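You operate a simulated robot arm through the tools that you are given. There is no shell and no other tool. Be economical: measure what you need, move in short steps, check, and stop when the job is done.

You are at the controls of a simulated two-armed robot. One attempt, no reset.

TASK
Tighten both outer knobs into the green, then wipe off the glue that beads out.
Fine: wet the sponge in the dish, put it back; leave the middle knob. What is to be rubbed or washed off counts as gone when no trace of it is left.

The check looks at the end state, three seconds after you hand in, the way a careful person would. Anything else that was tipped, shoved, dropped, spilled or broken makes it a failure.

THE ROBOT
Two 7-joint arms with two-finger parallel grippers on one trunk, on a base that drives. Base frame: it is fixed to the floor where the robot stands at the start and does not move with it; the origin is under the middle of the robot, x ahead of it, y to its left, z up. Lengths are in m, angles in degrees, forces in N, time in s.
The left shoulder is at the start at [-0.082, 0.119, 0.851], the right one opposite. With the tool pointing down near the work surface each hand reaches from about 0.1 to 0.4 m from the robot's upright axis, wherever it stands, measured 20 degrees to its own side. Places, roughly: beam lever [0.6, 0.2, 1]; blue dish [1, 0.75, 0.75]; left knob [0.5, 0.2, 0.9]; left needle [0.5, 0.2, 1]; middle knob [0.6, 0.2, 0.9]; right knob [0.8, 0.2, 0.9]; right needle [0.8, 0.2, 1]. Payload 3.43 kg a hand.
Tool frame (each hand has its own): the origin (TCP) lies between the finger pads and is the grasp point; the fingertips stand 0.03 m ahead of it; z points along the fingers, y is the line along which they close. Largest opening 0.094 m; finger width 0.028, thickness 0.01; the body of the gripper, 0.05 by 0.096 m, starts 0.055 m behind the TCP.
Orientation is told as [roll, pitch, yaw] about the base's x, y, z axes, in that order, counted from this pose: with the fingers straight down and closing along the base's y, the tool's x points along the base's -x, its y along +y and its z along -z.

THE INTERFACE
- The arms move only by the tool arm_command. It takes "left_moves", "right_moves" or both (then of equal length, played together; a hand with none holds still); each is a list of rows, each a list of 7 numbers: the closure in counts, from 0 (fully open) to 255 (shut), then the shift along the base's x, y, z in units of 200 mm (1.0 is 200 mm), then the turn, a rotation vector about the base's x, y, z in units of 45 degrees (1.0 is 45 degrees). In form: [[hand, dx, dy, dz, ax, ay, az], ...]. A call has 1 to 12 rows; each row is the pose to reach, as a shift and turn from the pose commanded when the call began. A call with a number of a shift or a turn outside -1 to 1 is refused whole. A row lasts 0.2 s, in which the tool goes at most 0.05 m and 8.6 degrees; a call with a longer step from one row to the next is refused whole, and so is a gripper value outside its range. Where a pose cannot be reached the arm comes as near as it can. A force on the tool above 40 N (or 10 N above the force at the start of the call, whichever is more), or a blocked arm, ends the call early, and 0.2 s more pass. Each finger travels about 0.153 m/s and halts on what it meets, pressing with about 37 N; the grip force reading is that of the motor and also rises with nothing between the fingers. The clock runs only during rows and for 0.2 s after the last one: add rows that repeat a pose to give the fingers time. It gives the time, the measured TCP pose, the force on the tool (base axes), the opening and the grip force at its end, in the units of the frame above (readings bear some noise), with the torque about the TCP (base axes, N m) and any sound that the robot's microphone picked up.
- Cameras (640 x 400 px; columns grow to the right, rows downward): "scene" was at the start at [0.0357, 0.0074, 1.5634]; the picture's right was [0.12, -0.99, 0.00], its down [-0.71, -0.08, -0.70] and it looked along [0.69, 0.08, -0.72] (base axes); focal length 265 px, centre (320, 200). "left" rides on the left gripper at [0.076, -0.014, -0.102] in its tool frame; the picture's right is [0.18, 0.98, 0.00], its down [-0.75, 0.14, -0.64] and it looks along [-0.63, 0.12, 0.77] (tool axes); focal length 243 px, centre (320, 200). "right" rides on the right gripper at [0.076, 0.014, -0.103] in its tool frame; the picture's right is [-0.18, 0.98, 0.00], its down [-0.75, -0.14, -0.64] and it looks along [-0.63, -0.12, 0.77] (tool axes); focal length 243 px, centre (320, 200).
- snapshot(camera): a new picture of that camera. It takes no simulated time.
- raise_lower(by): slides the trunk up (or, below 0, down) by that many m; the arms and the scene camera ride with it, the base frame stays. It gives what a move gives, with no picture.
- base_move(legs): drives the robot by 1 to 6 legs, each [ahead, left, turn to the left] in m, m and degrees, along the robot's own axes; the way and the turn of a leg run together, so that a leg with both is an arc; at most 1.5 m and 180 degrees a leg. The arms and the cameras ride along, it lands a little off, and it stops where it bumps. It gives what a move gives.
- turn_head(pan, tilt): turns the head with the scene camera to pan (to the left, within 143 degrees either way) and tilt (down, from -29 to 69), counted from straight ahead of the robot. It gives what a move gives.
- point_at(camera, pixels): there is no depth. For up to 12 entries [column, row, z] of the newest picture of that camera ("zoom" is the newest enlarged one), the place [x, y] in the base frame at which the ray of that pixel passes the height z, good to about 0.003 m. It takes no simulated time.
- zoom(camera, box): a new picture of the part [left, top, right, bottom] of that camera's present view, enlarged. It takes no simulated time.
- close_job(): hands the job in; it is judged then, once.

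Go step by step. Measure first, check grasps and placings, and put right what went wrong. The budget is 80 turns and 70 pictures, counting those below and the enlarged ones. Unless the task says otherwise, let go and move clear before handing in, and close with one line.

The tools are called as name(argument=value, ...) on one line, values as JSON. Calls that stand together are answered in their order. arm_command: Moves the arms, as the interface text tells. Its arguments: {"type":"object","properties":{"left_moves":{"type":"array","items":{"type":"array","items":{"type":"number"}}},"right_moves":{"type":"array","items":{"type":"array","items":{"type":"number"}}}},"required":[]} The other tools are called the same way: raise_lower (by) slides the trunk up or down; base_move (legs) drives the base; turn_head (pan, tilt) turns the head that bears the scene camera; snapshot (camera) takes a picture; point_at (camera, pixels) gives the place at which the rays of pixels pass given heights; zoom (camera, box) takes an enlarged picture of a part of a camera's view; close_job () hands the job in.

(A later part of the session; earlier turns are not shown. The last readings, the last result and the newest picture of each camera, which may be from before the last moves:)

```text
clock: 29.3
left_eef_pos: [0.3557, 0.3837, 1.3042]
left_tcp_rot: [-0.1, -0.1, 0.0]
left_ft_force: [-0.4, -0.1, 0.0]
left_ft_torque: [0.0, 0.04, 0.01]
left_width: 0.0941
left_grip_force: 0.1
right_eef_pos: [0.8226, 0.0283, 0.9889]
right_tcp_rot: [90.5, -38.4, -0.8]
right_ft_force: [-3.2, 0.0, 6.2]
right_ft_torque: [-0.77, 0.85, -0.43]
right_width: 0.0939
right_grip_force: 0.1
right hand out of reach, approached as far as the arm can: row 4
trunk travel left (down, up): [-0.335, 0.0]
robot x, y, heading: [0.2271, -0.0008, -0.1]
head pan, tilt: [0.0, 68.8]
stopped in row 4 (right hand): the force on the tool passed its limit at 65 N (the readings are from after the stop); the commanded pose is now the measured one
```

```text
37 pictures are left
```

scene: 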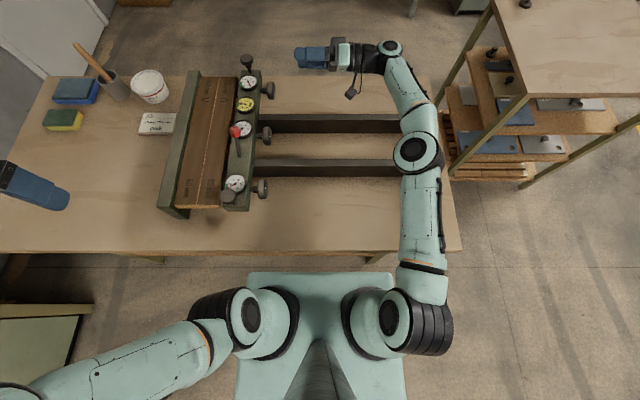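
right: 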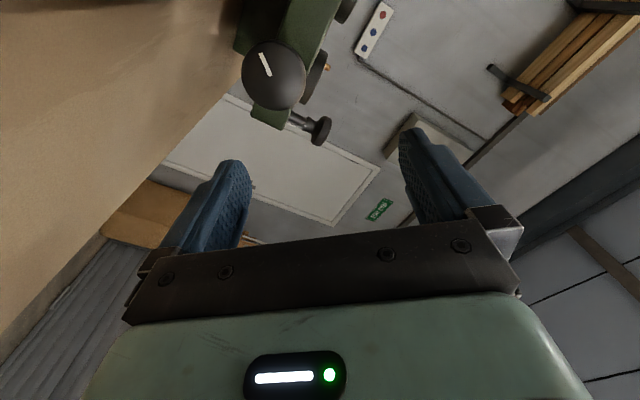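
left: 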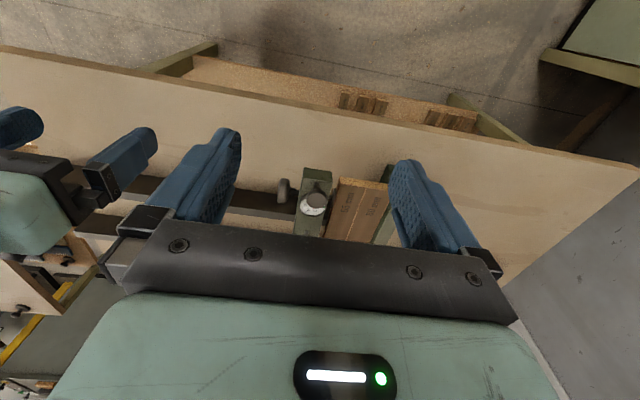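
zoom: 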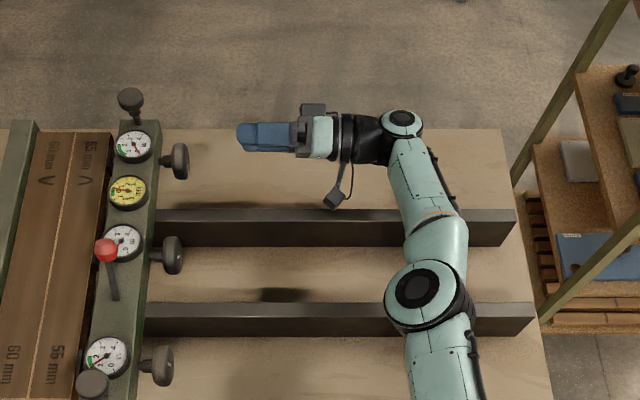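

The contact torque puts the touch point at about (0.72, −0.1, 0.90): the wrist camera struck the rail, whose top is ~0.9. I'll lift and twist so the camera is on top (pitch ≈ +25) before descending.

arm_command(right_moves=[[0, 0, 0, 0.15, 0, 0, 0], [0, 0, 0, 0.2, 0, 0.17, 0], [0, 0, 0, 0.2, 0, 0.34, 0], [0, 0, 0, 0.2, 0, 0.51, 0], [0, 0, 0, 0.2, 0, 0.68, 0], [0, 0, 0, 0.2, 0, 0.85, 0], [0, 0, 0, 0.2, 0, 1, 0]])

arm_command(right_moves=[[0, 0, 0, -0.1, 0, 0.17, 0], [0, 0, 0, -0.2, 0, 0.34, 0], [0, 0, 0, -0.3, 0, 0.4, 0], [0, 0, 0, -0.42, 0, 0.4, 0], [0, 0, 0, -0.42, 0, 0.4, 0]])

snapshot(camera="right")

```text
clock: 30.9
left_eef_pos: [0.3563, 0.383, 1.3064]
left_tcp_rot: [0.0, 0.2, -0.2]
left_ft_force: [0.0, 0.7, -0.2]
left_ft_torque: [0.01, -0.01, -0.03]
left_width: 0.0938
left_grip_force: 0.0
right_eef_pos: [0.8231, 0.0277, 1.027]
right_tcp_rot: [90.0, 6.7, -0.5]
right_ft_force: [-0.4, -0.6, 0.3]
right_ft_torque: [-0.01, 0.01, 0.0]
right_width: 0.0941
right_grip_force: 0.0
trunk travel left (down, up): [-0.335, 0.0]
robot x, y, heading: [0.2221, -0.0049, 0.1]
head pan, tilt: [0.0, 68.8]
```

```text
clock: 32.1
left_eef_pos: [0.3558, 0.3835, 1.3051]
left_tcp_rot: [-0.1, 0.0, 0.1]
left_ft_force: [0.1, -0.4, -0.6]
left_ft_torque: [0.0, -0.02, 0.02]
left_width: 0.0938
left_grip_force: 0.0
right_eef_pos: [0.8193, 0.0271, 0.9467]
right_tcp_rot: [89.8, 24.0, -0.6]
right_ft_force: [0.0, -0.3, -0.4]
right_ft_torque: [-0.03, 0.0, 0.0]
right_width: 0.0942
right_grip_force: 0.0
right hand out of reach, approached as far as the arm can: row 4, 5
trunk travel left (down, up): [-0.335, 0.0]
robot x, y, heading: [0.2215, -0.0044, 0.2]
head pan, tilt: [0.0, 68.8]
```

```text
36 pictures are left
```

right: 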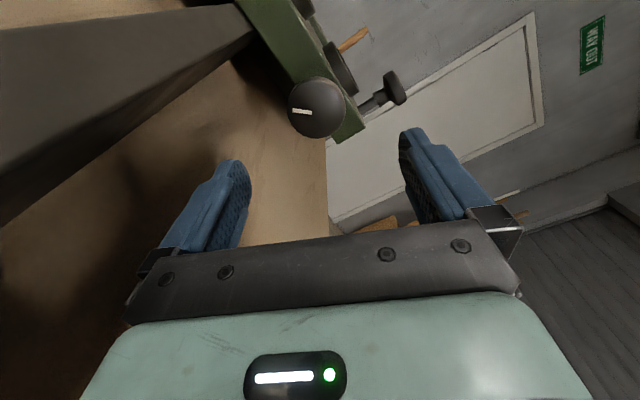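

Knob at (315,107) is aligned to ~5 mm; correct slightly and advance over it.

arm_command(right_moves=[[0, 0, 0.2, -0.02, 0, 0, 0], [0, 0, 0.4, -0.02, 0, 0, 0], [0, 0, 0.57, -0.02, 0, 0, 0], [0, 0, 0.57, -0.02, 0, 0, 0]])

snapshot(camera="right")

```text
clock: 33.1
left_eef_pos: [0.3544, 0.3786, 1.3063]
left_tcp_rot: [0.1, -0.1, -0.2]
left_ft_force: [-0.9, 0.0, 0.4]
left_ft_torque: [0.01, 0.02, -0.02]
left_width: 0.0938
left_grip_force: 0.1
right_eef_pos: [0.8093, 0.1269, 0.9477]
right_tcp_rot: [90.1, 23.3, -1.2]
right_ft_force: [-0.1, -1.1, -0.1]
right_ft_torque: [0.0, 0.01, 0.0]
right_width: 0.0938
right_grip_force: 0.0
right hand out of reach, approached as far as the arm can: row 1, 2, 3, 4
trunk travel left (down, up): [-0.335, 0.0]
robot x, y, heading: [0.2237, -0.0016, 0.1]
head pan, tilt: [0.0, 68.8]
```

```text
35 pictures are left
```

right: 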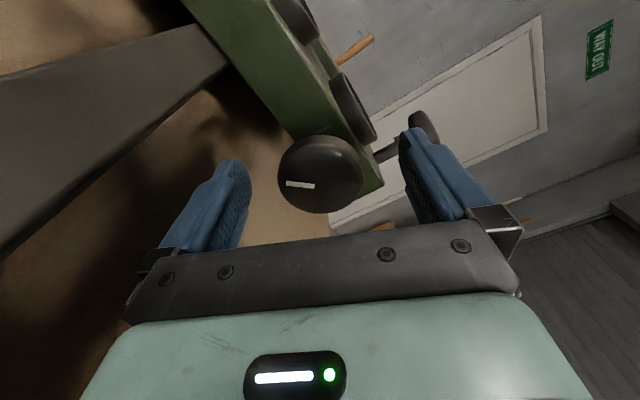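

About 1.5 cm short in x and y. A small base nudge (1.5 cm forward, 2 cm left) carries the hand to place.

base_move(legs=[[0.015, 0.02, 0]])

snapshot(camera="right")

```text
clock: 34.0
left_eef_pos: [0.3707, 0.4075, 1.3046]
left_tcp_rot: [-0.3, -0.2, 0.0]
left_ft_force: [-0.1, 0.0, -0.7]
left_ft_torque: [0.01, -0.02, 0.01]
left_width: 0.0941
left_grip_force: 0.1
right_eef_pos: [0.8231, 0.1602, 0.9433]
right_tcp_rot: [89.7, 24.1, -0.3]
right_ft_force: [0.1, 0.2, -0.6]
right_ft_torque: [0.0, -0.03, 0.0]
right_width: 0.094
right_grip_force: 0.1
trunk travel left (down, up): [-0.335, 0.0]
robot x, y, heading: [0.2408, 0.0168, 0.1]
head pan, tilt: [0.0, 68.8]
```

```text
34 pictures are left
```

right: 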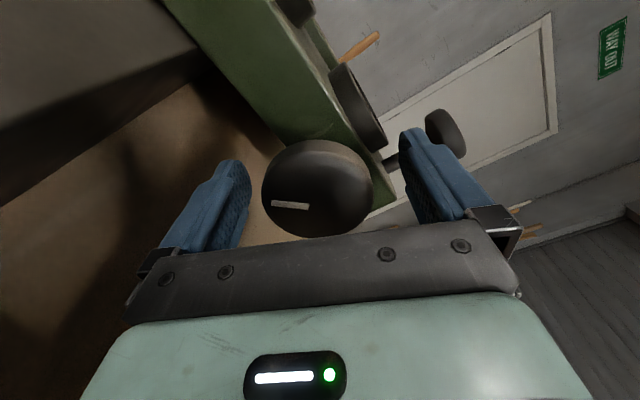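

Well centred, slightly deep (face at TCP level). Back off 8 mm, close, and turn +45°.

arm_command(right_moves=[[0, 0, -0.04, 0, 0, 0, 0], [255, 0, -0.04, 0, 0, 0, 0], [255, 0, -0.04, 0, 0, 0, 0], [255, 0, -0.04, 0, 0, 0.17, 0], [255, 0, -0.04, 0, 0, 0.34, 0], [255, 0, -0.04, 0, 0, 0.51, 0], [255, 0, -0.04, 0, 0, 0.68, 0], [255, 0, -0.04, 0, 0, 0.85, 0], [255, 0, -0.04, 0, 0, 1, 0]])

zoom(camera="scene", box=[210, 50, 310, 220])

```text
clock: 36.0
left_eef_pos: [0.3699, 0.4025, 1.3059]
left_tcp_rot: [-0.1, 0.1, 0.0]
left_ft_force: [-0.7, 0.3, -0.4]
left_ft_torque: [0.02, 0.01, -0.01]
left_width: 0.0938
left_grip_force: 0.0
right_eef_pos: [0.8201, 0.1496, 0.9424]
right_tcp_rot: [89.6, 69.2, -0.5]
right_ft_force: [-14.2, -3.2, 0.5]
right_ft_torque: [0.72, 0.0, 0.39]
right_width: 0.0537
right_grip_force: 45.3
trunk travel left (down, up): [-0.335, 0.0]
robot x, y, heading: [0.2396, 0.0156, 0.2]
head pan, tilt: [0.0, 68.8]
```

```text
2.35 times, centred on (260, 135) of scene
```

zoom: 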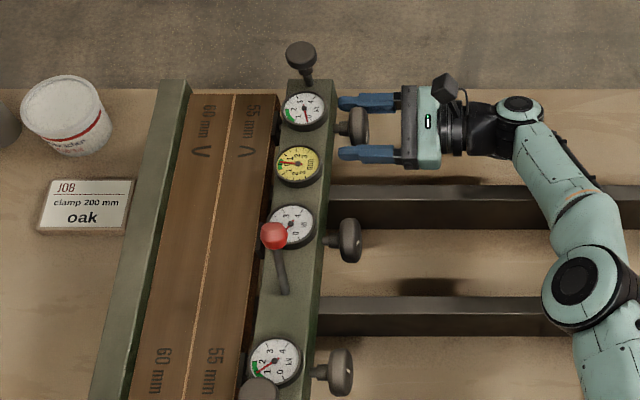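

Turn another 45°, then read the dials.

arm_command(right_moves=[[255, 0, 0, 0, 0, 0.17, 0], [255, 0, 0, 0, 0, 0.34, 0], [255, 0, 0, 0, 0, 0.51, 0], [255, 0, 0, 0, 0, 0.68, 0], [255, 0, 0, 0, 0, 0.85, 0], [255, 0, 0, 0, 0, 1, 0]])

zoom(camera="scene", box=[220, 70, 280, 130])

```text
clock: 37.4
left_eef_pos: [0.3691, 0.402, 1.3054]
left_tcp_rot: [0.1, 0.0, 0.1]
left_ft_force: [0.1, -0.5, 0.0]
left_ft_torque: [0.03, 0.02, -0.01]
left_width: 0.094
left_grip_force: 0.0
right_eef_pos: [0.8199, 0.1511, 0.9421]
right_tcp_rot: [-89.3, 65.7, -179.2]
right_ft_force: [-24.2, -6.2, -7.1]
right_ft_torque: [0.35, -0.01, -0.17]
right_width: 0.0541
right_grip_force: 45.0
trunk travel left (down, up): [-0.335, 0.0]
robot x, y, heading: [0.2353, 0.0201, -0.0]
head pan, tilt: [0.0, 68.8]
```

```text
6.67 times, centred on (250, 100) of scene
```

zoom: 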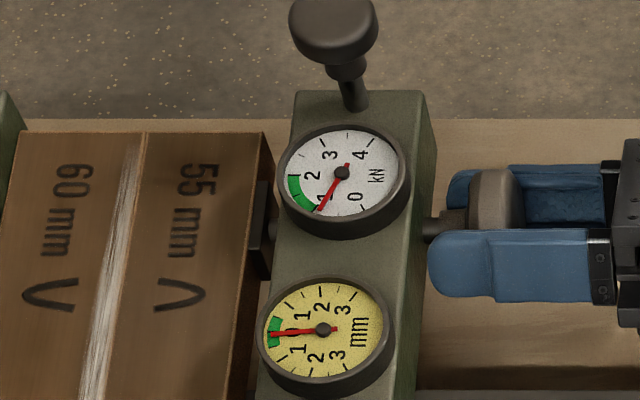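

Right ≈1.0 kN, mm needle at 0, glue starting to bead. Turn ~40° more.

arm_command(right_moves=[[255, -0.01, 0, 0, 0, 0.17, 0], [255, -0.01, 0, 0, 0, 0.34, 0], [255, -0.01, 0, 0, 0, 0.51, 0], [255, -0.01, 0, 0, 0, 0.68, 0], [255, -0.01, 0, 0, 0, 0.85, 0]])

zoom(camera="scene", box=[205, 65, 285, 225])

```text
clock: 38.6
left_eef_pos: [0.3701, 0.4025, 1.3052]
left_tcp_rot: [0.0, 0.0, 0.0]
left_ft_force: [-0.6, 0.4, 0.6]
left_ft_torque: [0.01, 0.0, -0.01]
left_width: 0.0941
left_grip_force: 0.1
right_eef_pos: [0.8205, 0.1501, 0.9429]
right_tcp_rot: [-89.8, 27.4, -179.8]
right_ft_force: [-12.1, -2.7, -6.0]
right_ft_torque: [-0.6, 0.0, 0.86]
right_width: 0.0539
right_grip_force: 44.9
trunk travel left (down, up): [-0.335, 0.0]
robot x, y, heading: [0.2388, 0.0152, 0.3]
head pan, tilt: [0.0, 68.8]
```

```text
2.50 times, centred on (245, 145) of scene
```

zoom: 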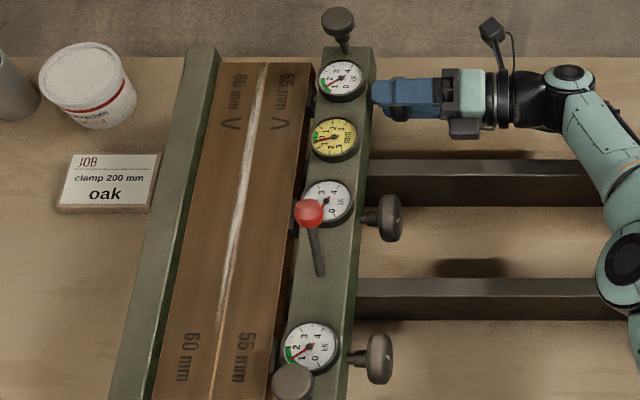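

zoom(camera="scene", box=[222, 75, 272, 125])

zoom(camera="scene", box=[208, 180, 258, 230])

```text
8.00 times, centred on (247, 100) of scene
```

zoom: 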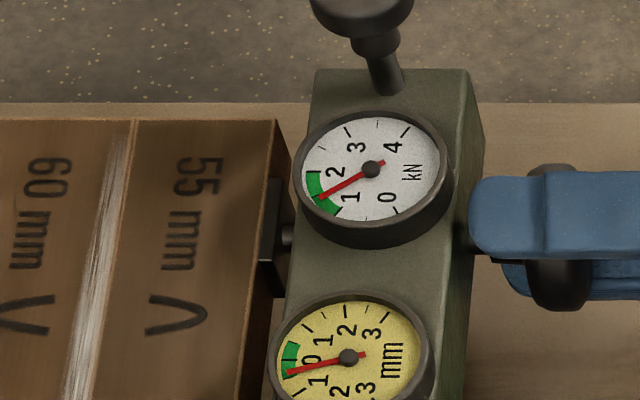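

```text
8.00 times, centred on (233, 205) of scene
```

zoom: 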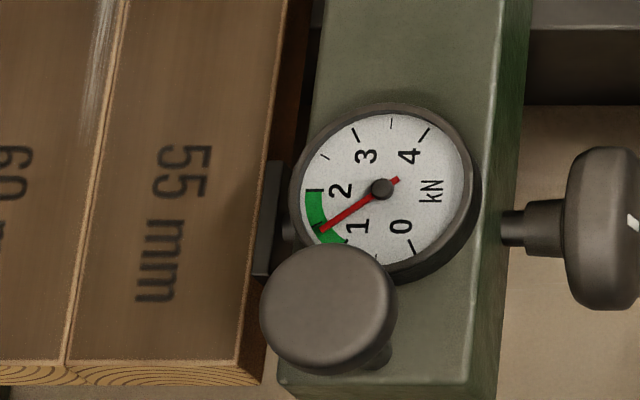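

Both force needles sit inside the green (left ≈1.3, right ≈1.4, green 1–2), mm needle also in green. Release, back off along −y, lift, and unwind.

arm_command(right_moves=[[0, 0, 0, 0, 0, 0, 0], [0, 0, 0, 0, 0, 0, 0], [0, 0, -0.2, 0, 0, 0, 0], [0, 0, -0.4, 0, 0, 0, 0], [0, 0, -0.6, 0, 0, 0, 0], [0, 0, -0.6, 0.2, 0, -0.16, 0], [0, -0.1, -0.6, 0.4, 0, -0.33, 0], [0, -0.25, -0.6, 0.6, 0, -0.5, 0], [0, -0.4, -0.7, 0.7, 0, -0.67, 0], [0, -0.6, -0.8, 0.8, 0, -0.84, 0], [0, -0.8, -0.85, 0.8, 0, -1, 0]])

arm_command(right_moves=[[0, -0.15, -0.1, 0.1, 0, -0.17, 0], [0, -0.3, -0.2, 0.2, 0, -0.34, 0], [0, -0.45, -0.3, 0.2, 0, -0.51, 0], [0, -0.6, -0.4, 0.2, 0, -0.68, 0], [0, -0.75, -0.5, 0.2, 0, -0.85, 0], [0, -0.9, -0.6, 0.2, 0, -1, 0]])

turn_head(pan=45, tilt=55)

snapshot(camera="scene")

```text
clock: 41.0
left_eef_pos: [0.3695, 0.4031, 1.3057]
left_tcp_rot: [-0.2, 0.1, 0.0]
left_ft_force: [0.2, 0.2, 0.2]
left_ft_torque: [0.01, -0.01, 0.02]
left_width: 0.0939
left_grip_force: 0.1
right_eef_pos: [0.6587, -0.0203, 1.1013]
right_tcp_rot: [-89.2, 72.8, -179.3]
right_ft_force: [-1.8, -0.1, -0.4]
right_ft_torque: [0.03, 0.0, -0.03]
right_width: 0.0941
right_grip_force: 0.1
trunk travel left (down, up): [-0.335, 0.0]
robot x, y, heading: [0.2407, 0.0195, 0.1]
head pan, tilt: [0.0, 68.8]
```

```text
clock: 42.4
left_eef_pos: [0.3705, 0.4026, 1.3056]
left_tcp_rot: [0.0, 0.0, 0.0]
left_ft_force: [0.5, -0.7, -0.2]
left_ft_torque: [0.0, 0.01, 0.06]
left_width: 0.0939
left_grip_force: 0.1
right_eef_pos: [0.4798, -0.1438, 1.1412]
right_tcp_rot: [89.9, 62.2, -0.3]
right_ft_force: [1.0, 0.8, -0.1]
right_ft_torque: [-0.01, -0.01, -0.01]
right_width: 0.0942
right_grip_force: 0.0
trunk travel left (down, up): [-0.335, 0.0]
robot x, y, heading: [0.2385, 0.0185, -0.0]
head pan, tilt: [0.0, 68.8]
```

```text
clock: 43.5
left_eef_pos: [0.3713, 0.4032, 1.3058]
left_tcp_rot: [-0.2, 0.1, 0.0]
left_ft_force: [0.0, -0.3, 0.3]
left_ft_torque: [0.02, 0.02, -0.02]
left_width: 0.094
left_grip_force: 0.1
right_eef_pos: [0.4809, -0.144, 1.1407]
right_tcp_rot: [89.7, 62.4, -0.4]
right_ft_force: [-0.3, -0.1, 0.3]
right_ft_torque: [0.02, 0.01, 0.01]
right_width: 0.0939
right_grip_force: 0.1
trunk travel left (down, up): [-0.335, 0.0]
robot x, y, heading: [0.2411, 0.0186, -0.3]
head pan, tilt: [45.0, 55.0]
```

```text
28 pictures are left
```

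scene: 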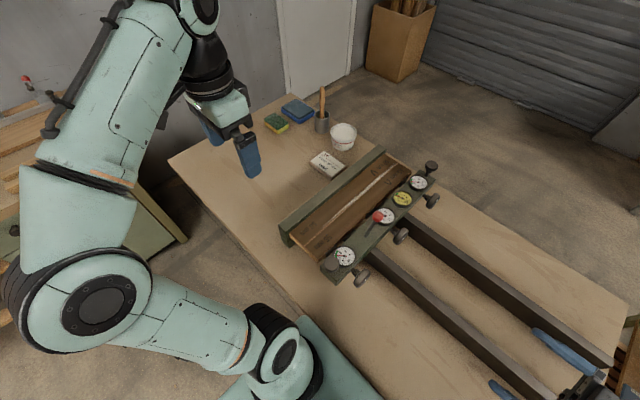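

point_at(camera="scene", pixels=[[188, 240, 0.0], [140, 180, 0.85], [140, 180, 0.7], [276, 122, 0.79], [297, 110, 0.77], [168, 158, 0.75], [262, 100, 0.75], [290, 95, 0.0], [322, 122, 0.8], [343, 133, 0.83]])

zoom(camera="scene", box=[250, 80, 370, 180])

```text
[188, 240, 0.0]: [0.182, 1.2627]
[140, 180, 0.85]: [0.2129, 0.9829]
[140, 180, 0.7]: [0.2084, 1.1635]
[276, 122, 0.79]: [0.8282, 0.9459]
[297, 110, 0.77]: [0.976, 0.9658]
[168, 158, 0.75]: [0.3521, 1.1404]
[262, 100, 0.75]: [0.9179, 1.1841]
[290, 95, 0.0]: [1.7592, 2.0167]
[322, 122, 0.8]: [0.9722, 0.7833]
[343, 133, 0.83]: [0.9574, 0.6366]
```

```text
4.00 times, centred on (310, 130) of scene
```

zoom: 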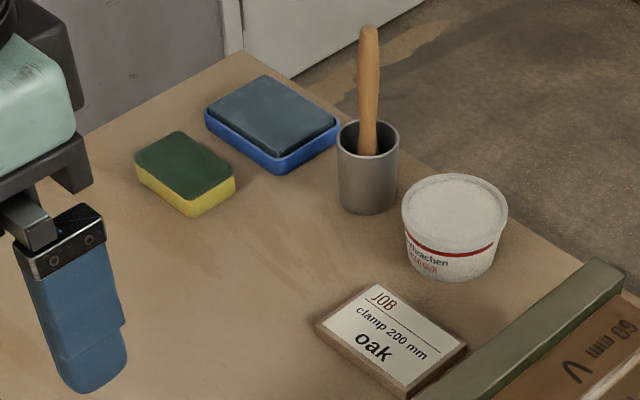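

The cabinet starts at y≈1.16, so there is room to shift left along the bench. First tuck the right hand back and up, then drive left 0.5 m.

arm_command(right_moves=[[0, -0.15, -0.05, 0.12, 0, 0, 0], [0, -0.3, -0.1, 0.24, 0, -0.1, 0], [0, -0.45, -0.15, 0.36, 0, -0.25, 0], [0, -0.6, -0.2, 0.48, 0, -0.4, 0], [0, -0.75, -0.25, 0.55, 0, -0.55, 0], [0, -0.9, -0.3, 0.55, 0, -0.7, 0], [0, -1, -0.3, 0.55, 0, -0.85, 0]])

base_move(legs=[[0, 0.5, 0]])

turn_head(pan=25, tilt=55)

snapshot(camera="scene")

```text
clock: 45.1
left_eef_pos: [0.3706, 0.4033, 1.3056]
left_tcp_rot: [-0.2, 0.1, 0.0]
left_ft_force: [-0.1, 0.6, -0.2]
left_ft_torque: [0.02, 0.01, -0.04]
left_width: 0.0939
left_grip_force: 0.0
right_eef_pos: [0.2812, -0.201, 1.2513]
right_tcp_rot: [90.0, 24.0, -0.2]
right_ft_force: [0.1, 0.0, -0.3]
right_ft_torque: [0.0, 0.0, -0.01]
right_width: 0.0937
right_grip_force: 0.1
trunk travel left (down, up): [-0.335, 0.0]
robot x, y, heading: [0.2393, 0.0158, 0.2]
head pan, tilt: [45.0, 55.0]
```

```text
clock: 50.0
left_eef_pos: [0.3627, 0.908, 1.3059]
left_tcp_rot: [0.0, 0.0, 0.8]
left_ft_force: [0.1, 0.1, 0.2]
left_ft_torque: [0.02, -0.01, 0.02]
left_width: 0.0943
left_grip_force: 0.0
right_eef_pos: [0.2811, 0.3031, 1.252]
right_tcp_rot: [90.0, 24.1, 0.5]
right_ft_force: [0.2, -0.3, -0.2]
right_ft_torque: [0.0, -0.01, -0.02]
right_width: 0.0941
right_grip_force: 0.2
trunk travel left (down, up): [-0.335, 0.0]
robot x, y, heading: [0.2343, 0.5201, 0.9]
head pan, tilt: [45.0, 55.0]
```

```text
clock: 50.9
left_eef_pos: [0.3625, 0.9071, 1.3057]
left_tcp_rot: [-0.2, 0.2, 0.8]
left_ft_force: [-1.1, 0.2, -0.1]
left_ft_torque: [-0.01, -0.01, -0.02]
left_width: 0.0937
left_grip_force: 0.1
right_eef_pos: [0.2803, 0.303, 1.2532]
right_tcp_rot: [90.0, 24.1, 0.5]
right_ft_force: [-0.9, 0.4, -0.3]
right_ft_torque: [-0.02, 0.01, 0.01]
right_width: 0.0938
right_grip_force: 0.1
trunk travel left (down, up): [-0.335, 0.0]
robot x, y, heading: [0.2332, 0.5213, 0.8]
head pan, tilt: [25.0, 55.0]
```

```text
26 pictures are left
```

scene: 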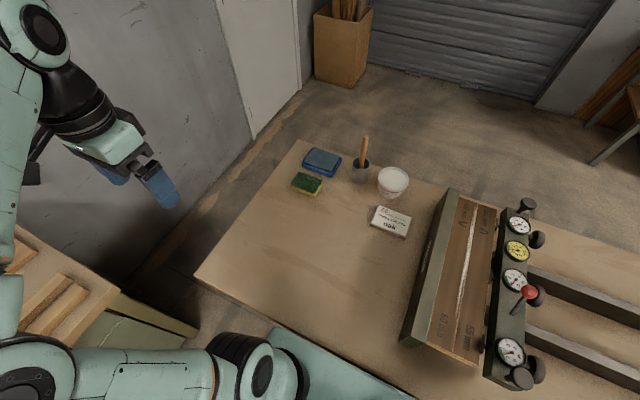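

zoom(camera="scene", box=[280, 135, 380, 205])

```text
5.71 times, centred on (330, 170) of scene
```

zoom: 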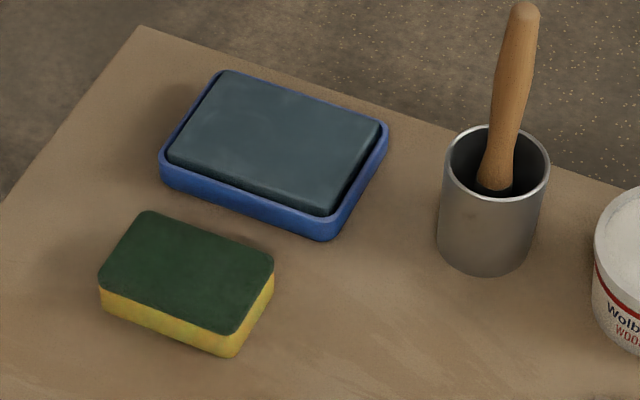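

The dark slab in the blue dish may be water or a second sponge; I'll bring the left hand camera near to see.

arm_command(left_moves=[[0, 0.2, 0, 0, 0, 0, 0], [0, 0.4, 0, 0, 0, 0, 0], [0, 0.6, 0, -0.1, 0, 0, 0], [0, 0.8, 0, -0.2, 0, 0, 0], [0, 1.0, 0, -0.3, 0, 0, 0]])

snapshot(camera="left")

```text
clock: 52.0
left_eef_pos: [0.5649, 0.9093, 1.2438]
left_tcp_rot: [0.0, 0.1, 0.7]
left_ft_force: [0.9, -0.2, 0.6]
left_ft_torque: [-0.01, 0.0, 0.0]
left_width: 0.0939
left_grip_force: 0.0
right_eef_pos: [0.2819, 0.3034, 1.2527]
right_tcp_rot: [90.0, 24.2, 0.5]
right_ft_force: [-0.2, -0.2, 0.4]
right_ft_torque: [0.01, -0.01, 0.0]
right_width: 0.094
right_grip_force: 0.1
trunk travel left (down, up): [-0.335, 0.0]
robot x, y, heading: [0.2354, 0.5202, 1.1]
head pan, tilt: [25.0, 55.0]
```

```text
24 pictures are left
```

left: 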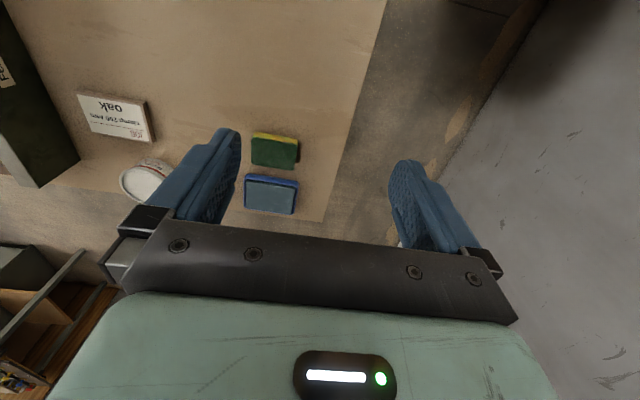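

zoom(camera="left", box=[230, 120, 320, 225])

point_at(camera="left", pixels=[[275, 151, 0.785], [254, 133, 0.785], [297, 137, 0.785], [252, 162, 0.785], [296, 168, 0.785], [271, 194, 0.77], [247, 175, 0.77], [298, 180, 0.77], [245, 210, 0.77], [293, 214, 0.77], [150, 183, 0.82], [115, 115, 0.76]])

```text
3.81 times, centred on (275, 172) of left
```

zoom: 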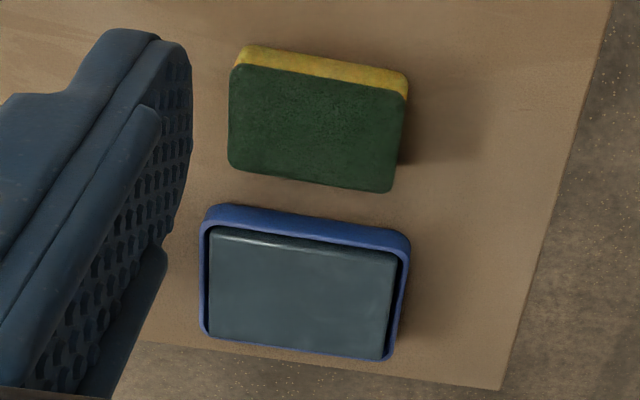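

```text
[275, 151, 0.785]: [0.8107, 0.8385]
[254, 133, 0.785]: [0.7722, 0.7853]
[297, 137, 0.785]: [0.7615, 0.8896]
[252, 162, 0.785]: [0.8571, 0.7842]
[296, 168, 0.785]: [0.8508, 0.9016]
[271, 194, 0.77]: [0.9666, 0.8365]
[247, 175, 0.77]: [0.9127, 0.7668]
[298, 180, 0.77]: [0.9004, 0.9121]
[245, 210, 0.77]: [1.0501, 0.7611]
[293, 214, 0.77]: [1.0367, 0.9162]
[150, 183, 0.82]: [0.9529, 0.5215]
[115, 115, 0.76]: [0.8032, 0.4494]
```

Triangulating the two cameras puts the bench top at z≈0.84, the green/yellow sponge at about (0.765, 0.847) top 0.873, and the dish at (0.89, 0.846). I'll shift the base left 0.15 and turn the left hand to close along x above the sponge.

base_move(legs=[[0.01, 0.15, -1]])

arm_command(left_moves=[[0, 0, -0.1, -0.1, 0, 0, -0.17], [0, 0.05, -0.2, -0.2, 0, 0, -0.34], [0, 0.1, -0.3, -0.3, 0, 0, -0.51], [0, 0.2, -0.4, -0.4, 0, 0, -0.68], [0, 0.3, -0.6, -0.5, 0, 0, -0.85], [0, 0.4, -0.75, -0.6, 0, 0, -1]])

arm_command(left_moves=[[0, 0.1, 0, -0.1, 0, 0, -0.17], [0, 0.2, 0, -0.2, 0, 0, -0.34], [0, 0.3, -0.1, -0.3, 0, 0, -0.51], [0, 0.4, -0.2, -0.4, 0, 0, -0.68], [0, 0.5, -0.3, -0.5, 0, 0, -0.85], [0, 0.55, -0.3, -0.5, 0, 0, -0.91]])

snapshot(camera="left")

```text
clock: 54.0
left_eef_pos: [0.5768, 1.0549, 1.2454]
left_tcp_rot: [-0.1, -0.1, -0.5]
left_ft_force: [-0.3, 0.7, 0.7]
left_ft_torque: [0.03, 0.02, 0.02]
left_width: 0.094
left_grip_force: 0.1
right_eef_pos: [0.2826, 0.4524, 1.2527]
right_tcp_rot: [89.9, 24.0, -0.6]
right_ft_force: [-0.3, -0.1, -0.4]
right_ft_torque: [0.0, -0.02, -0.03]
right_width: 0.0941
right_grip_force: 0.0
trunk travel left (down, up): [-0.335, 0.0]
robot x, y, heading: [0.2447, 0.6696, -0.3]
head pan, tilt: [25.0, 55.0]
```

```text
clock: 55.4
left_eef_pos: [0.6553, 0.8998, 1.1251]
left_tcp_rot: [-0.1, 0.0, -45.5]
left_ft_force: [-0.6, 0.4, 0.6]
left_ft_torque: [0.01, 0.02, -0.02]
left_width: 0.0941
left_grip_force: 0.0
right_eef_pos: [0.2824, 0.4542, 1.2515]
right_tcp_rot: [90.0, 24.0, -0.5]
right_ft_force: [-0.2, 0.4, 0.1]
right_ft_torque: [-0.01, 0.03, 0.01]
right_width: 0.0938
right_grip_force: 0.1
trunk travel left (down, up): [-0.335, 0.0]
robot x, y, heading: [0.2448, 0.671, -0.2]
head pan, tilt: [25.0, 55.0]
```

```text
clock: 56.8
left_eef_pos: [0.766, 0.8424, 1.0262]
left_tcp_rot: [0.1, -0.1, -86.3]
left_ft_force: [-1.0, 0.2, -0.8]
left_ft_torque: [0.01, -0.01, 0.01]
left_width: 0.0939
left_grip_force: 0.0
right_eef_pos: [0.2827, 0.453, 1.2519]
right_tcp_rot: [90.0, 24.1, -0.5]
right_ft_force: [0.0, -0.6, 0.8]
right_ft_torque: [-0.01, 0.01, 0.02]
right_width: 0.0941
right_grip_force: 0.1
trunk travel left (down, up): [-0.335, 0.0]
robot x, y, heading: [0.2421, 0.6704, -0.4]
head pan, tilt: [25.0, 55.0]
```

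```text
22 pictures are left
```

left: 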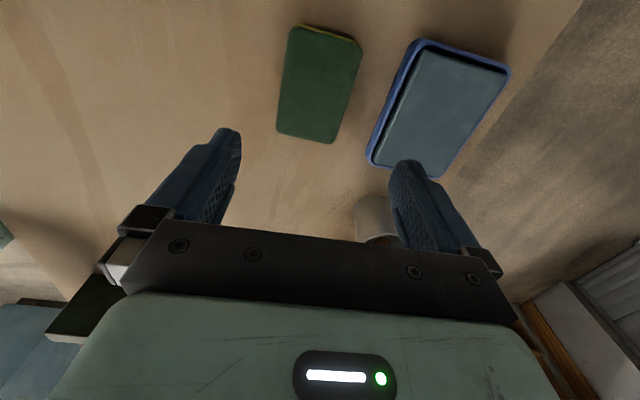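

point_at(camera="left", pixels=[[319, 87, 0.86], [319, 87, 0.873], [319, 87, 0.885], [291, 30, 0.873], [361, 43, 0.873], [278, 132, 0.873], [336, 143, 0.873], [440, 108, 0.86], [440, 108, 0.873], [373, 158, 0.86], [505, 70, 0.86], [420, 42, 0.86]])

```text
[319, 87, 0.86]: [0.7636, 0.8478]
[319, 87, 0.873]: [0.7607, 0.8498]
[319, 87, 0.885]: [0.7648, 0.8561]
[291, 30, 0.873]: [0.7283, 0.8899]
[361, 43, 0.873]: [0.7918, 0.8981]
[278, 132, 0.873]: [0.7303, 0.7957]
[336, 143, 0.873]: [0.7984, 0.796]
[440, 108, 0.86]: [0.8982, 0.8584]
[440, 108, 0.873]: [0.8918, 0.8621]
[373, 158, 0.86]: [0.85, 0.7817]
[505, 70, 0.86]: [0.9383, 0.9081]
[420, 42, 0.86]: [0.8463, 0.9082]
```

Sponge centre (0.762, 0.847). Descend with open fingers to z=0.89.

arm_command(left_moves=[[0, -0.02, 0.02, -0.2, 0, 0, 0], [0, -0.02, 0.02, -0.4, 0, 0, 0], [0, -0.02, 0.02, -0.6, 0, 0, 0], [0, -0.02, 0.02, -0.68, 0, 0, 0], [0, -0.02, 0.02, -0.68, 0, 0, 0]])

turn_head(pan=15, tilt=50)

zoom(camera="scene", box=[240, 100, 400, 220])

snapshot(camera="left")

```text
clock: 58.0
left_eef_pos: [0.7621, 0.8479, 0.8901]
left_tcp_rot: [0.1, 0.0, -86.3]
left_ft_force: [-0.1, -1.0, -0.1]
left_ft_torque: [0.01, -0.02, -0.01]
left_width: 0.0939
left_grip_force: 0.1
right_eef_pos: [0.2821, 0.4523, 1.2512]
right_tcp_rot: [90.0, 24.0, -0.5]
right_ft_force: [0.0, 0.2, 0.2]
right_ft_torque: [0.0, -0.03, 0.01]
right_width: 0.0939
right_grip_force: 0.1
trunk travel left (down, up): [-0.335, 0.0]
robot x, y, heading: [0.2449, 0.6699, -0.2]
head pan, tilt: [25.0, 55.0]
```

```text
clock: 58.7
left_eef_pos: [0.7617, 0.848, 0.8897]
left_tcp_rot: [0.1, 0.0, -86.4]
left_ft_force: [-0.2, 0.2, 0.0]
left_ft_torque: [-0.03, -0.01, -0.03]
left_width: 0.0939
left_grip_force: 0.0
right_eef_pos: [0.2831, 0.4525, 1.2518]
right_tcp_rot: [90.0, 23.9, -0.6]
right_ft_force: [-0.3, 0.7, 0.6]
right_ft_torque: [0.0, 0.03, 0.02]
right_width: 0.0939
right_grip_force: 0.1
trunk travel left (down, up): [-0.335, 0.0]
robot x, y, heading: [0.2414, 0.6727, -0.4]
head pan, tilt: [15.0, 50.0]
```

```text
3.33 times, centred on (320, 160) of scene
```

zoom: 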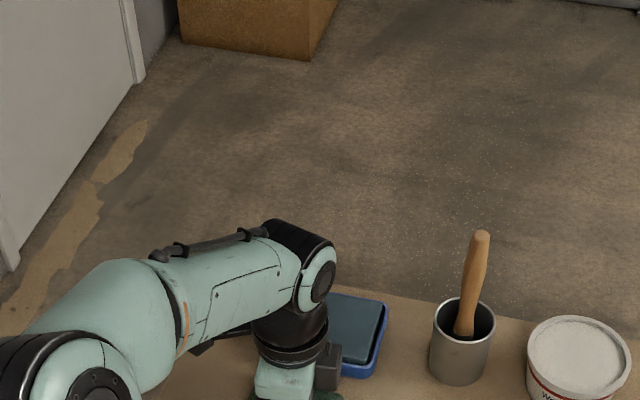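

```text
20 pictures are left
```

left: 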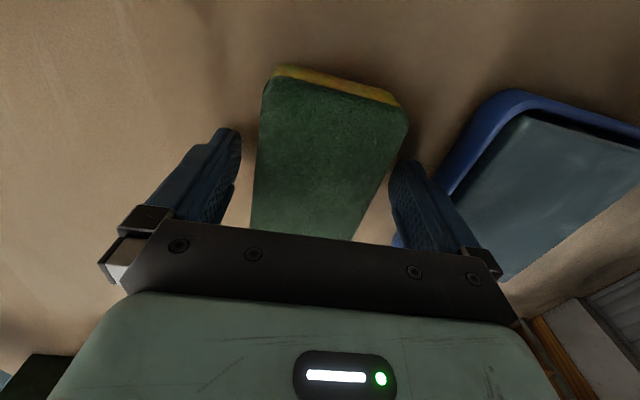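

Sponge lies centred between the fingers. Lower 7 mm, close, and lift a little.

arm_command(left_moves=[[0, 0, 0, -0.035, 0, 0, 0], [255, 0, 0, -0.035, 0, 0, 0], [255, 0, 0, -0.035, 0, 0, 0], [255, 0, 0, -0.035, 0, 0, 0], [255, 0, 0, 0.1, 0, 0, 0], [255, 0, 0, 0.3, 0, 0, 0], [255, 0, 0, 0.45, 0, 0, 0]])

snapshot(camera="left")

```text
clock: 59.3
left_eef_pos: [0.7629, 0.8472, 0.8899]
left_tcp_rot: [0.2, 0.1, -86.4]
left_ft_force: [-13.9, 0.2, 21.8]
left_ft_torque: [-0.08, 1.23, -0.06]
left_width: 0.0676
left_grip_force: 36.8
right_eef_pos: [0.2831, 0.4508, 1.2518]
right_tcp_rot: [90.1, 24.0, -0.6]
right_ft_force: [0.7, 0.0, -0.2]
right_ft_torque: [0.02, -0.03, -0.03]
right_width: 0.0939
right_grip_force: 0.0
trunk travel left (down, up): [-0.335, 0.0]
robot x, y, heading: [0.2444, 0.6706, -0.5]
head pan, tilt: [15.0, 50.0]
stopped in row 2 (left hand): the force on the tool passed its limit at 45 N (the readings are from after the stop); the commanded pose is now the measured one
```

```text
19 pictures are left
```

left: 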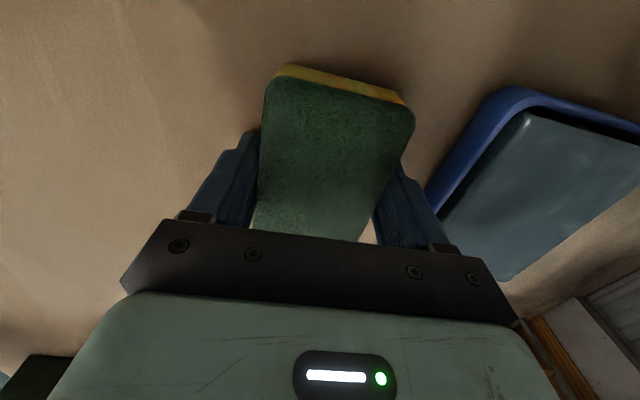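

The left fingertip met the bench: table top ≈0.858. I'll open, raise to tips ~9 mm above the bench, regrip, lift.

arm_command(left_moves=[[0, 0, 0, 0.03, 0, 0, 0], [0, 0, 0, 0.045, 0, 0, 0], [255, 0, 0, 0.045, 0, 0, 0], [255, 0, 0, 0.045, 0, 0, 0], [255, 0, 0, 0.045, 0, 0, 0], [255, 0, 0, 0.2, 0, 0, 0], [255, 0, 0, 0.4, 0, 0, 0]])

snapshot(camera="left")

```text
clock: 60.9
left_eef_pos: [0.7647, 0.846, 0.9674]
left_tcp_rot: [0.3, 0.0, -86.3]
left_ft_force: [0.7, 0.2, -0.4]
left_ft_torque: [0.01, 0.01, 0.04]
left_width: 0.0626
left_grip_force: 36.9
right_eef_pos: [0.2825, 0.4513, 1.2515]
right_tcp_rot: [90.1, 24.0, -0.6]
right_ft_force: [0.6, 0.2, -0.3]
right_ft_torque: [-0.02, 0.0, 0.01]
right_width: 0.094
right_grip_force: 0.1
trunk travel left (down, up): [-0.335, 0.0]
robot x, y, heading: [0.2389, 0.6708, -0.1]
head pan, tilt: [15.0, 50.0]
```

```text
18 pictures are left
```

left: 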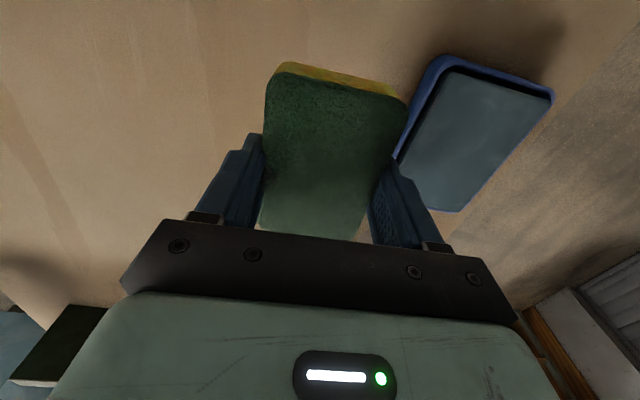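

Sponge held (width 0.063). Locate the dish at rim height.

point_at(camera="left", pixels=[[478, 135, 0.875], [478, 135, 0.885], [437, 58, 0.875], [553, 95, 0.875], [455, 210, 0.875], [400, 158, 0.875]])

```text
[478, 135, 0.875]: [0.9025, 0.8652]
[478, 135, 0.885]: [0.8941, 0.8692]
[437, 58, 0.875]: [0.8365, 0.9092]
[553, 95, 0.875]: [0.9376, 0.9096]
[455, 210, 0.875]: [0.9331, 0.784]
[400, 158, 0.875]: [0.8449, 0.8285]
```

Dish spans x 0.84–0.935, y 0.78–0.91. Straight down is out of reach there, so I'll lean the fingers forward 22° while moving over it.

arm_command(left_moves=[[255, 0.1, 0, 0.02, 0, -0.16, 0], [255, 0.2, 0, 0.03, 0, -0.32, 0], [255, 0.35, 0, 0.03, 0, -0.49, 0], [255, 0.5, 0, 0.03, 0, -0.49, 0], [255, 0.58, 0, 0.03, 0, -0.49, 0]])

snapshot(camera="left")

```text
clock: 62.1
left_eef_pos: [0.8773, 0.8455, 0.9743]
left_tcp_rot: [22.4, -1.3, -86.6]
left_ft_force: [-0.1, 0.2, 0.2]
left_ft_torque: [0.0, -0.01, 0.02]
left_width: 0.0625
left_grip_force: 37.0
right_eef_pos: [0.2829, 0.451, 1.2516]
right_tcp_rot: [90.0, 24.0, -0.6]
right_ft_force: [-0.2, 0.0, -0.7]
right_ft_torque: [0.04, 0.01, 0.02]
right_width: 0.094
right_grip_force: 0.0
trunk travel left (down, up): [-0.335, 0.0]
robot x, y, heading: [0.2442, 0.6726, -0.4]
head pan, tilt: [15.0, 50.0]
```

```text
17 pictures are left
```

left: 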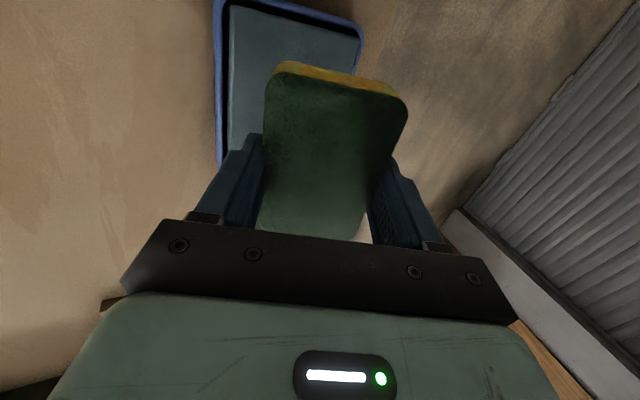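

point_at(camera="left", pixels=[[215, 5, 0.88], [362, 32, 0.88], [218, 150, 0.88], [232, 10, 0.88], [352, 40, 0.88]])

arm_command(left_moves=[[255, 0, 0, -0.05, 0, 0, 0], [255, 0, 0, -0.1, 0, 0, 0], [255, 0, 0, -0.15, 0, 0, 0], [255, 0, 0, -0.18, 0, 0, 0]])

```text
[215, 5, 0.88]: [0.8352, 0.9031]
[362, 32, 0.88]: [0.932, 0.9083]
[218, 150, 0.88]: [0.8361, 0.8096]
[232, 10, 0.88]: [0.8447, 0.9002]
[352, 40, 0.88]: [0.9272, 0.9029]
```

```text
clock: 63.1
left_eef_pos: [0.8778, 0.8467, 0.9385]
left_tcp_rot: [22.4, -1.4, -86.5]
left_ft_force: [0.2, -0.2, 0.1]
left_ft_torque: [0.01, -0.01, 0.02]
left_width: 0.0626
left_grip_force: 36.8
right_eef_pos: [0.2813, 0.4516, 1.2518]
right_tcp_rot: [89.9, 24.0, -0.6]
right_ft_force: [0.1, -0.1, 0.3]
right_ft_torque: [0.02, 0.01, 0.0]
right_width: 0.094
right_grip_force: 0.1
trunk travel left (down, up): [-0.335, 0.0]
robot x, y, heading: [0.2426, 0.6672, -0.1]
head pan, tilt: [15.0, 50.0]
```

arm_command(left_moves=[[255, 0, 0, -0.015, 0, 0, 0], [255, 0, 0, -0.03, 0, 0, 0], [255, 0, 0, -0.045, 0, 0, 0], [255, 0, 0, -0.06, 0, 0, 0]])

zoom(camera="left", box=[160, 0, 460, 240])

```text
clock: 64.0
left_eef_pos: [0.8818, 0.8451, 0.9364]
left_tcp_rot: [23.0, -1.5, -86.5]
left_ft_force: [-8.3, -0.2, 15.5]
left_ft_torque: [0.42, 0.61, 0.17]
left_width: 0.0627
left_grip_force: 36.8
right_eef_pos: [0.2837, 0.4511, 1.2521]
right_tcp_rot: [90.0, 24.0, -0.5]
right_ft_force: [-0.4, -0.1, -0.3]
right_ft_torque: [0.02, 0.0, 0.03]
right_width: 0.094
right_grip_force: 0.0
trunk travel left (down, up): [-0.335, 0.0]
robot x, y, heading: [0.2435, 0.6711, -0.3]
head pan, tilt: [15.0, 50.0]
stopped in row 4 (left hand): the force on the tool passed its limit at 43 N (the readings are from after the stop); the commanded pose is now the measured one
```

```text
1.67 times, centred on (310, 120) of left
```

zoom: 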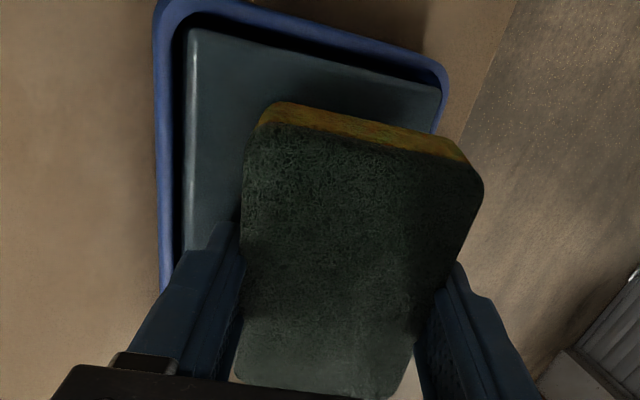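

The sponge turned visibly dark: it is wet. Lift, straighten, and draw the hand back before driving right to the clamp.

arm_command(left_moves=[[255, 0, 0, 0.15, 0, 0, 0], [255, 0, 0, 0.35, 0, 0, 0], [255, -0.1, 0, 0.45, 0, 0.1, 0], [255, -0.3, 0, 0.55, 0, 0.27, 0], [255, -0.5, 0, 0.65, 0, 0.44, 0], [255, -0.7, 0, 0.75, 0, 0.5, 0], [255, -0.9, 0, 0.8, 0, 0.5, 0], [255, -1, 0, 0.8, 0, 0.5, 0]])

arm_command(left_moves=[[255, -0.2, 0, 0.15, 0, 0, 0], [255, -0.4, 0, 0.3, 0, 0, 0], [255, -0.6, 0, 0.45, 0, 0, 0], [255, -0.8, 0, 0.5, 0, 0, 0], [255, -0.9, 0, 0.5, 0, 0, 0]])

base_move(legs=[[0, -0.45, 0]])

turn_head(pan=0, tilt=62)

snapshot(camera="scene")

```text
clock: 65.8
left_eef_pos: [0.6809, 0.8497, 1.0916]
left_tcp_rot: [0.4, 0.1, -86.4]
left_ft_force: [-0.2, -0.4, 0.0]
left_ft_torque: [0.02, 0.0, -0.03]
left_width: 0.0625
left_grip_force: 37.0
right_eef_pos: [0.2823, 0.4522, 1.2517]
right_tcp_rot: [90.0, 24.0, -0.6]
right_ft_force: [0.2, -0.6, -0.4]
right_ft_torque: [0.01, -0.01, 0.02]
right_width: 0.0938
right_grip_force: 0.1
trunk travel left (down, up): [-0.335, 0.0]
robot x, y, heading: [0.2485, 0.6701, -0.3]
head pan, tilt: [15.0, 50.0]
```

```text
clock: 67.0
left_eef_pos: [0.5025, 0.8462, 1.1932]
left_tcp_rot: [0.4, 0.1, -86.3]
left_ft_force: [-0.1, -0.5, 0.6]
left_ft_torque: [0.01, 0.0, 0.0]
left_width: 0.0626
left_grip_force: 36.7
right_eef_pos: [0.2838, 0.4517, 1.2507]
right_tcp_rot: [89.9, 24.0, -0.6]
right_ft_force: [1.0, -0.4, 0.6]
right_ft_torque: [-0.02, 0.03, 0.01]
right_width: 0.094
right_grip_force: 0.1
trunk travel left (down, up): [-0.335, 0.0]
robot x, y, heading: [0.2429, 0.67, -0.4]
head pan, tilt: [15.0, 50.0]
```

```text
clock: 71.6
left_eef_pos: [0.5034, 0.3924, 1.193]
left_tcp_rot: [0.2, 0.2, -86.1]
left_ft_force: [0.2, 0.0, -0.8]
left_ft_torque: [0.02, -0.02, -0.01]
left_width: 0.0627
left_grip_force: 36.8
right_eef_pos: [0.2832, -0.0034, 1.2517]
right_tcp_rot: [89.9, 24.1, -0.5]
right_ft_force: [0.0, -0.4, 1.0]
right_ft_torque: [0.02, -0.01, 0.01]
right_width: 0.0942
right_grip_force: 0.0
trunk travel left (down, up): [-0.335, 0.0]
robot x, y, heading: [0.2405, 0.2148, -0.2]
head pan, tilt: [15.0, 50.0]
```

```text
clock: 72.3
left_eef_pos: [0.5035, 0.3915, 1.193]
left_tcp_rot: [0.0, 0.2, -86.2]
left_ft_force: [0.1, -0.1, -0.1]
left_ft_torque: [-0.02, -0.01, 0.03]
left_width: 0.0627
left_grip_force: 37.3
right_eef_pos: [0.2833, -0.002, 1.2519]
right_tcp_rot: [90.0, 24.0, -0.5]
right_ft_force: [0.4, -0.1, 0.2]
right_ft_torque: [0.0, -0.01, 0.0]
right_width: 0.0939
right_grip_force: 0.1
trunk travel left (down, up): [-0.335, 0.0]
robot x, y, heading: [0.2415, 0.218, -0.1]
head pan, tilt: [0.0, 62.0]
```

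```text
15 pictures are left
```

scene: 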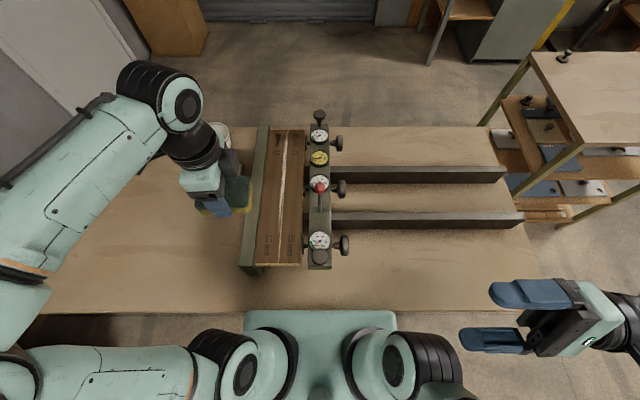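

point_at(camera="scene", pixels=[[279, 262, 0.97], [283, 200, 0.97], [289, 131, 0.97], [279, 262, 0.95], [289, 131, 0.95], [320, 187, 1.05], [250, 262, 0.97], [272, 131, 0.97], [302, 262, 0.97], [305, 131, 0.97]])

zoom(camera="scene", box=[230, 110, 350, 280])

```text
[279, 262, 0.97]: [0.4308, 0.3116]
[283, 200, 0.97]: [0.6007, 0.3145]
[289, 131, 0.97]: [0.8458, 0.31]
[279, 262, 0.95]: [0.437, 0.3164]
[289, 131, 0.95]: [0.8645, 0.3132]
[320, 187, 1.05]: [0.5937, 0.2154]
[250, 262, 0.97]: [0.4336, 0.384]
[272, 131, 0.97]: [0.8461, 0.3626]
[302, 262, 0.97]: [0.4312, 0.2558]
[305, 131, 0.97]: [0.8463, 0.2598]
```

```text
2.35 times, centred on (290, 195) of scene
```

zoom: 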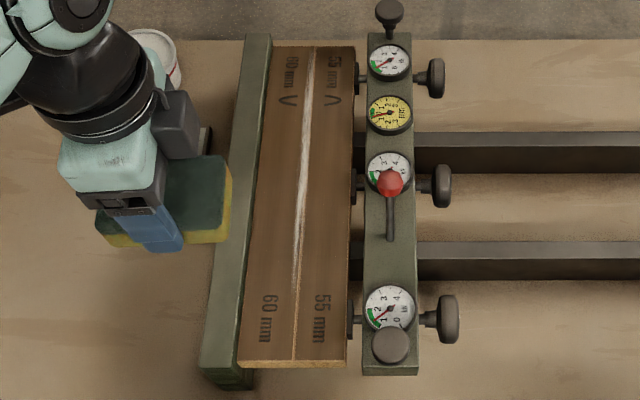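

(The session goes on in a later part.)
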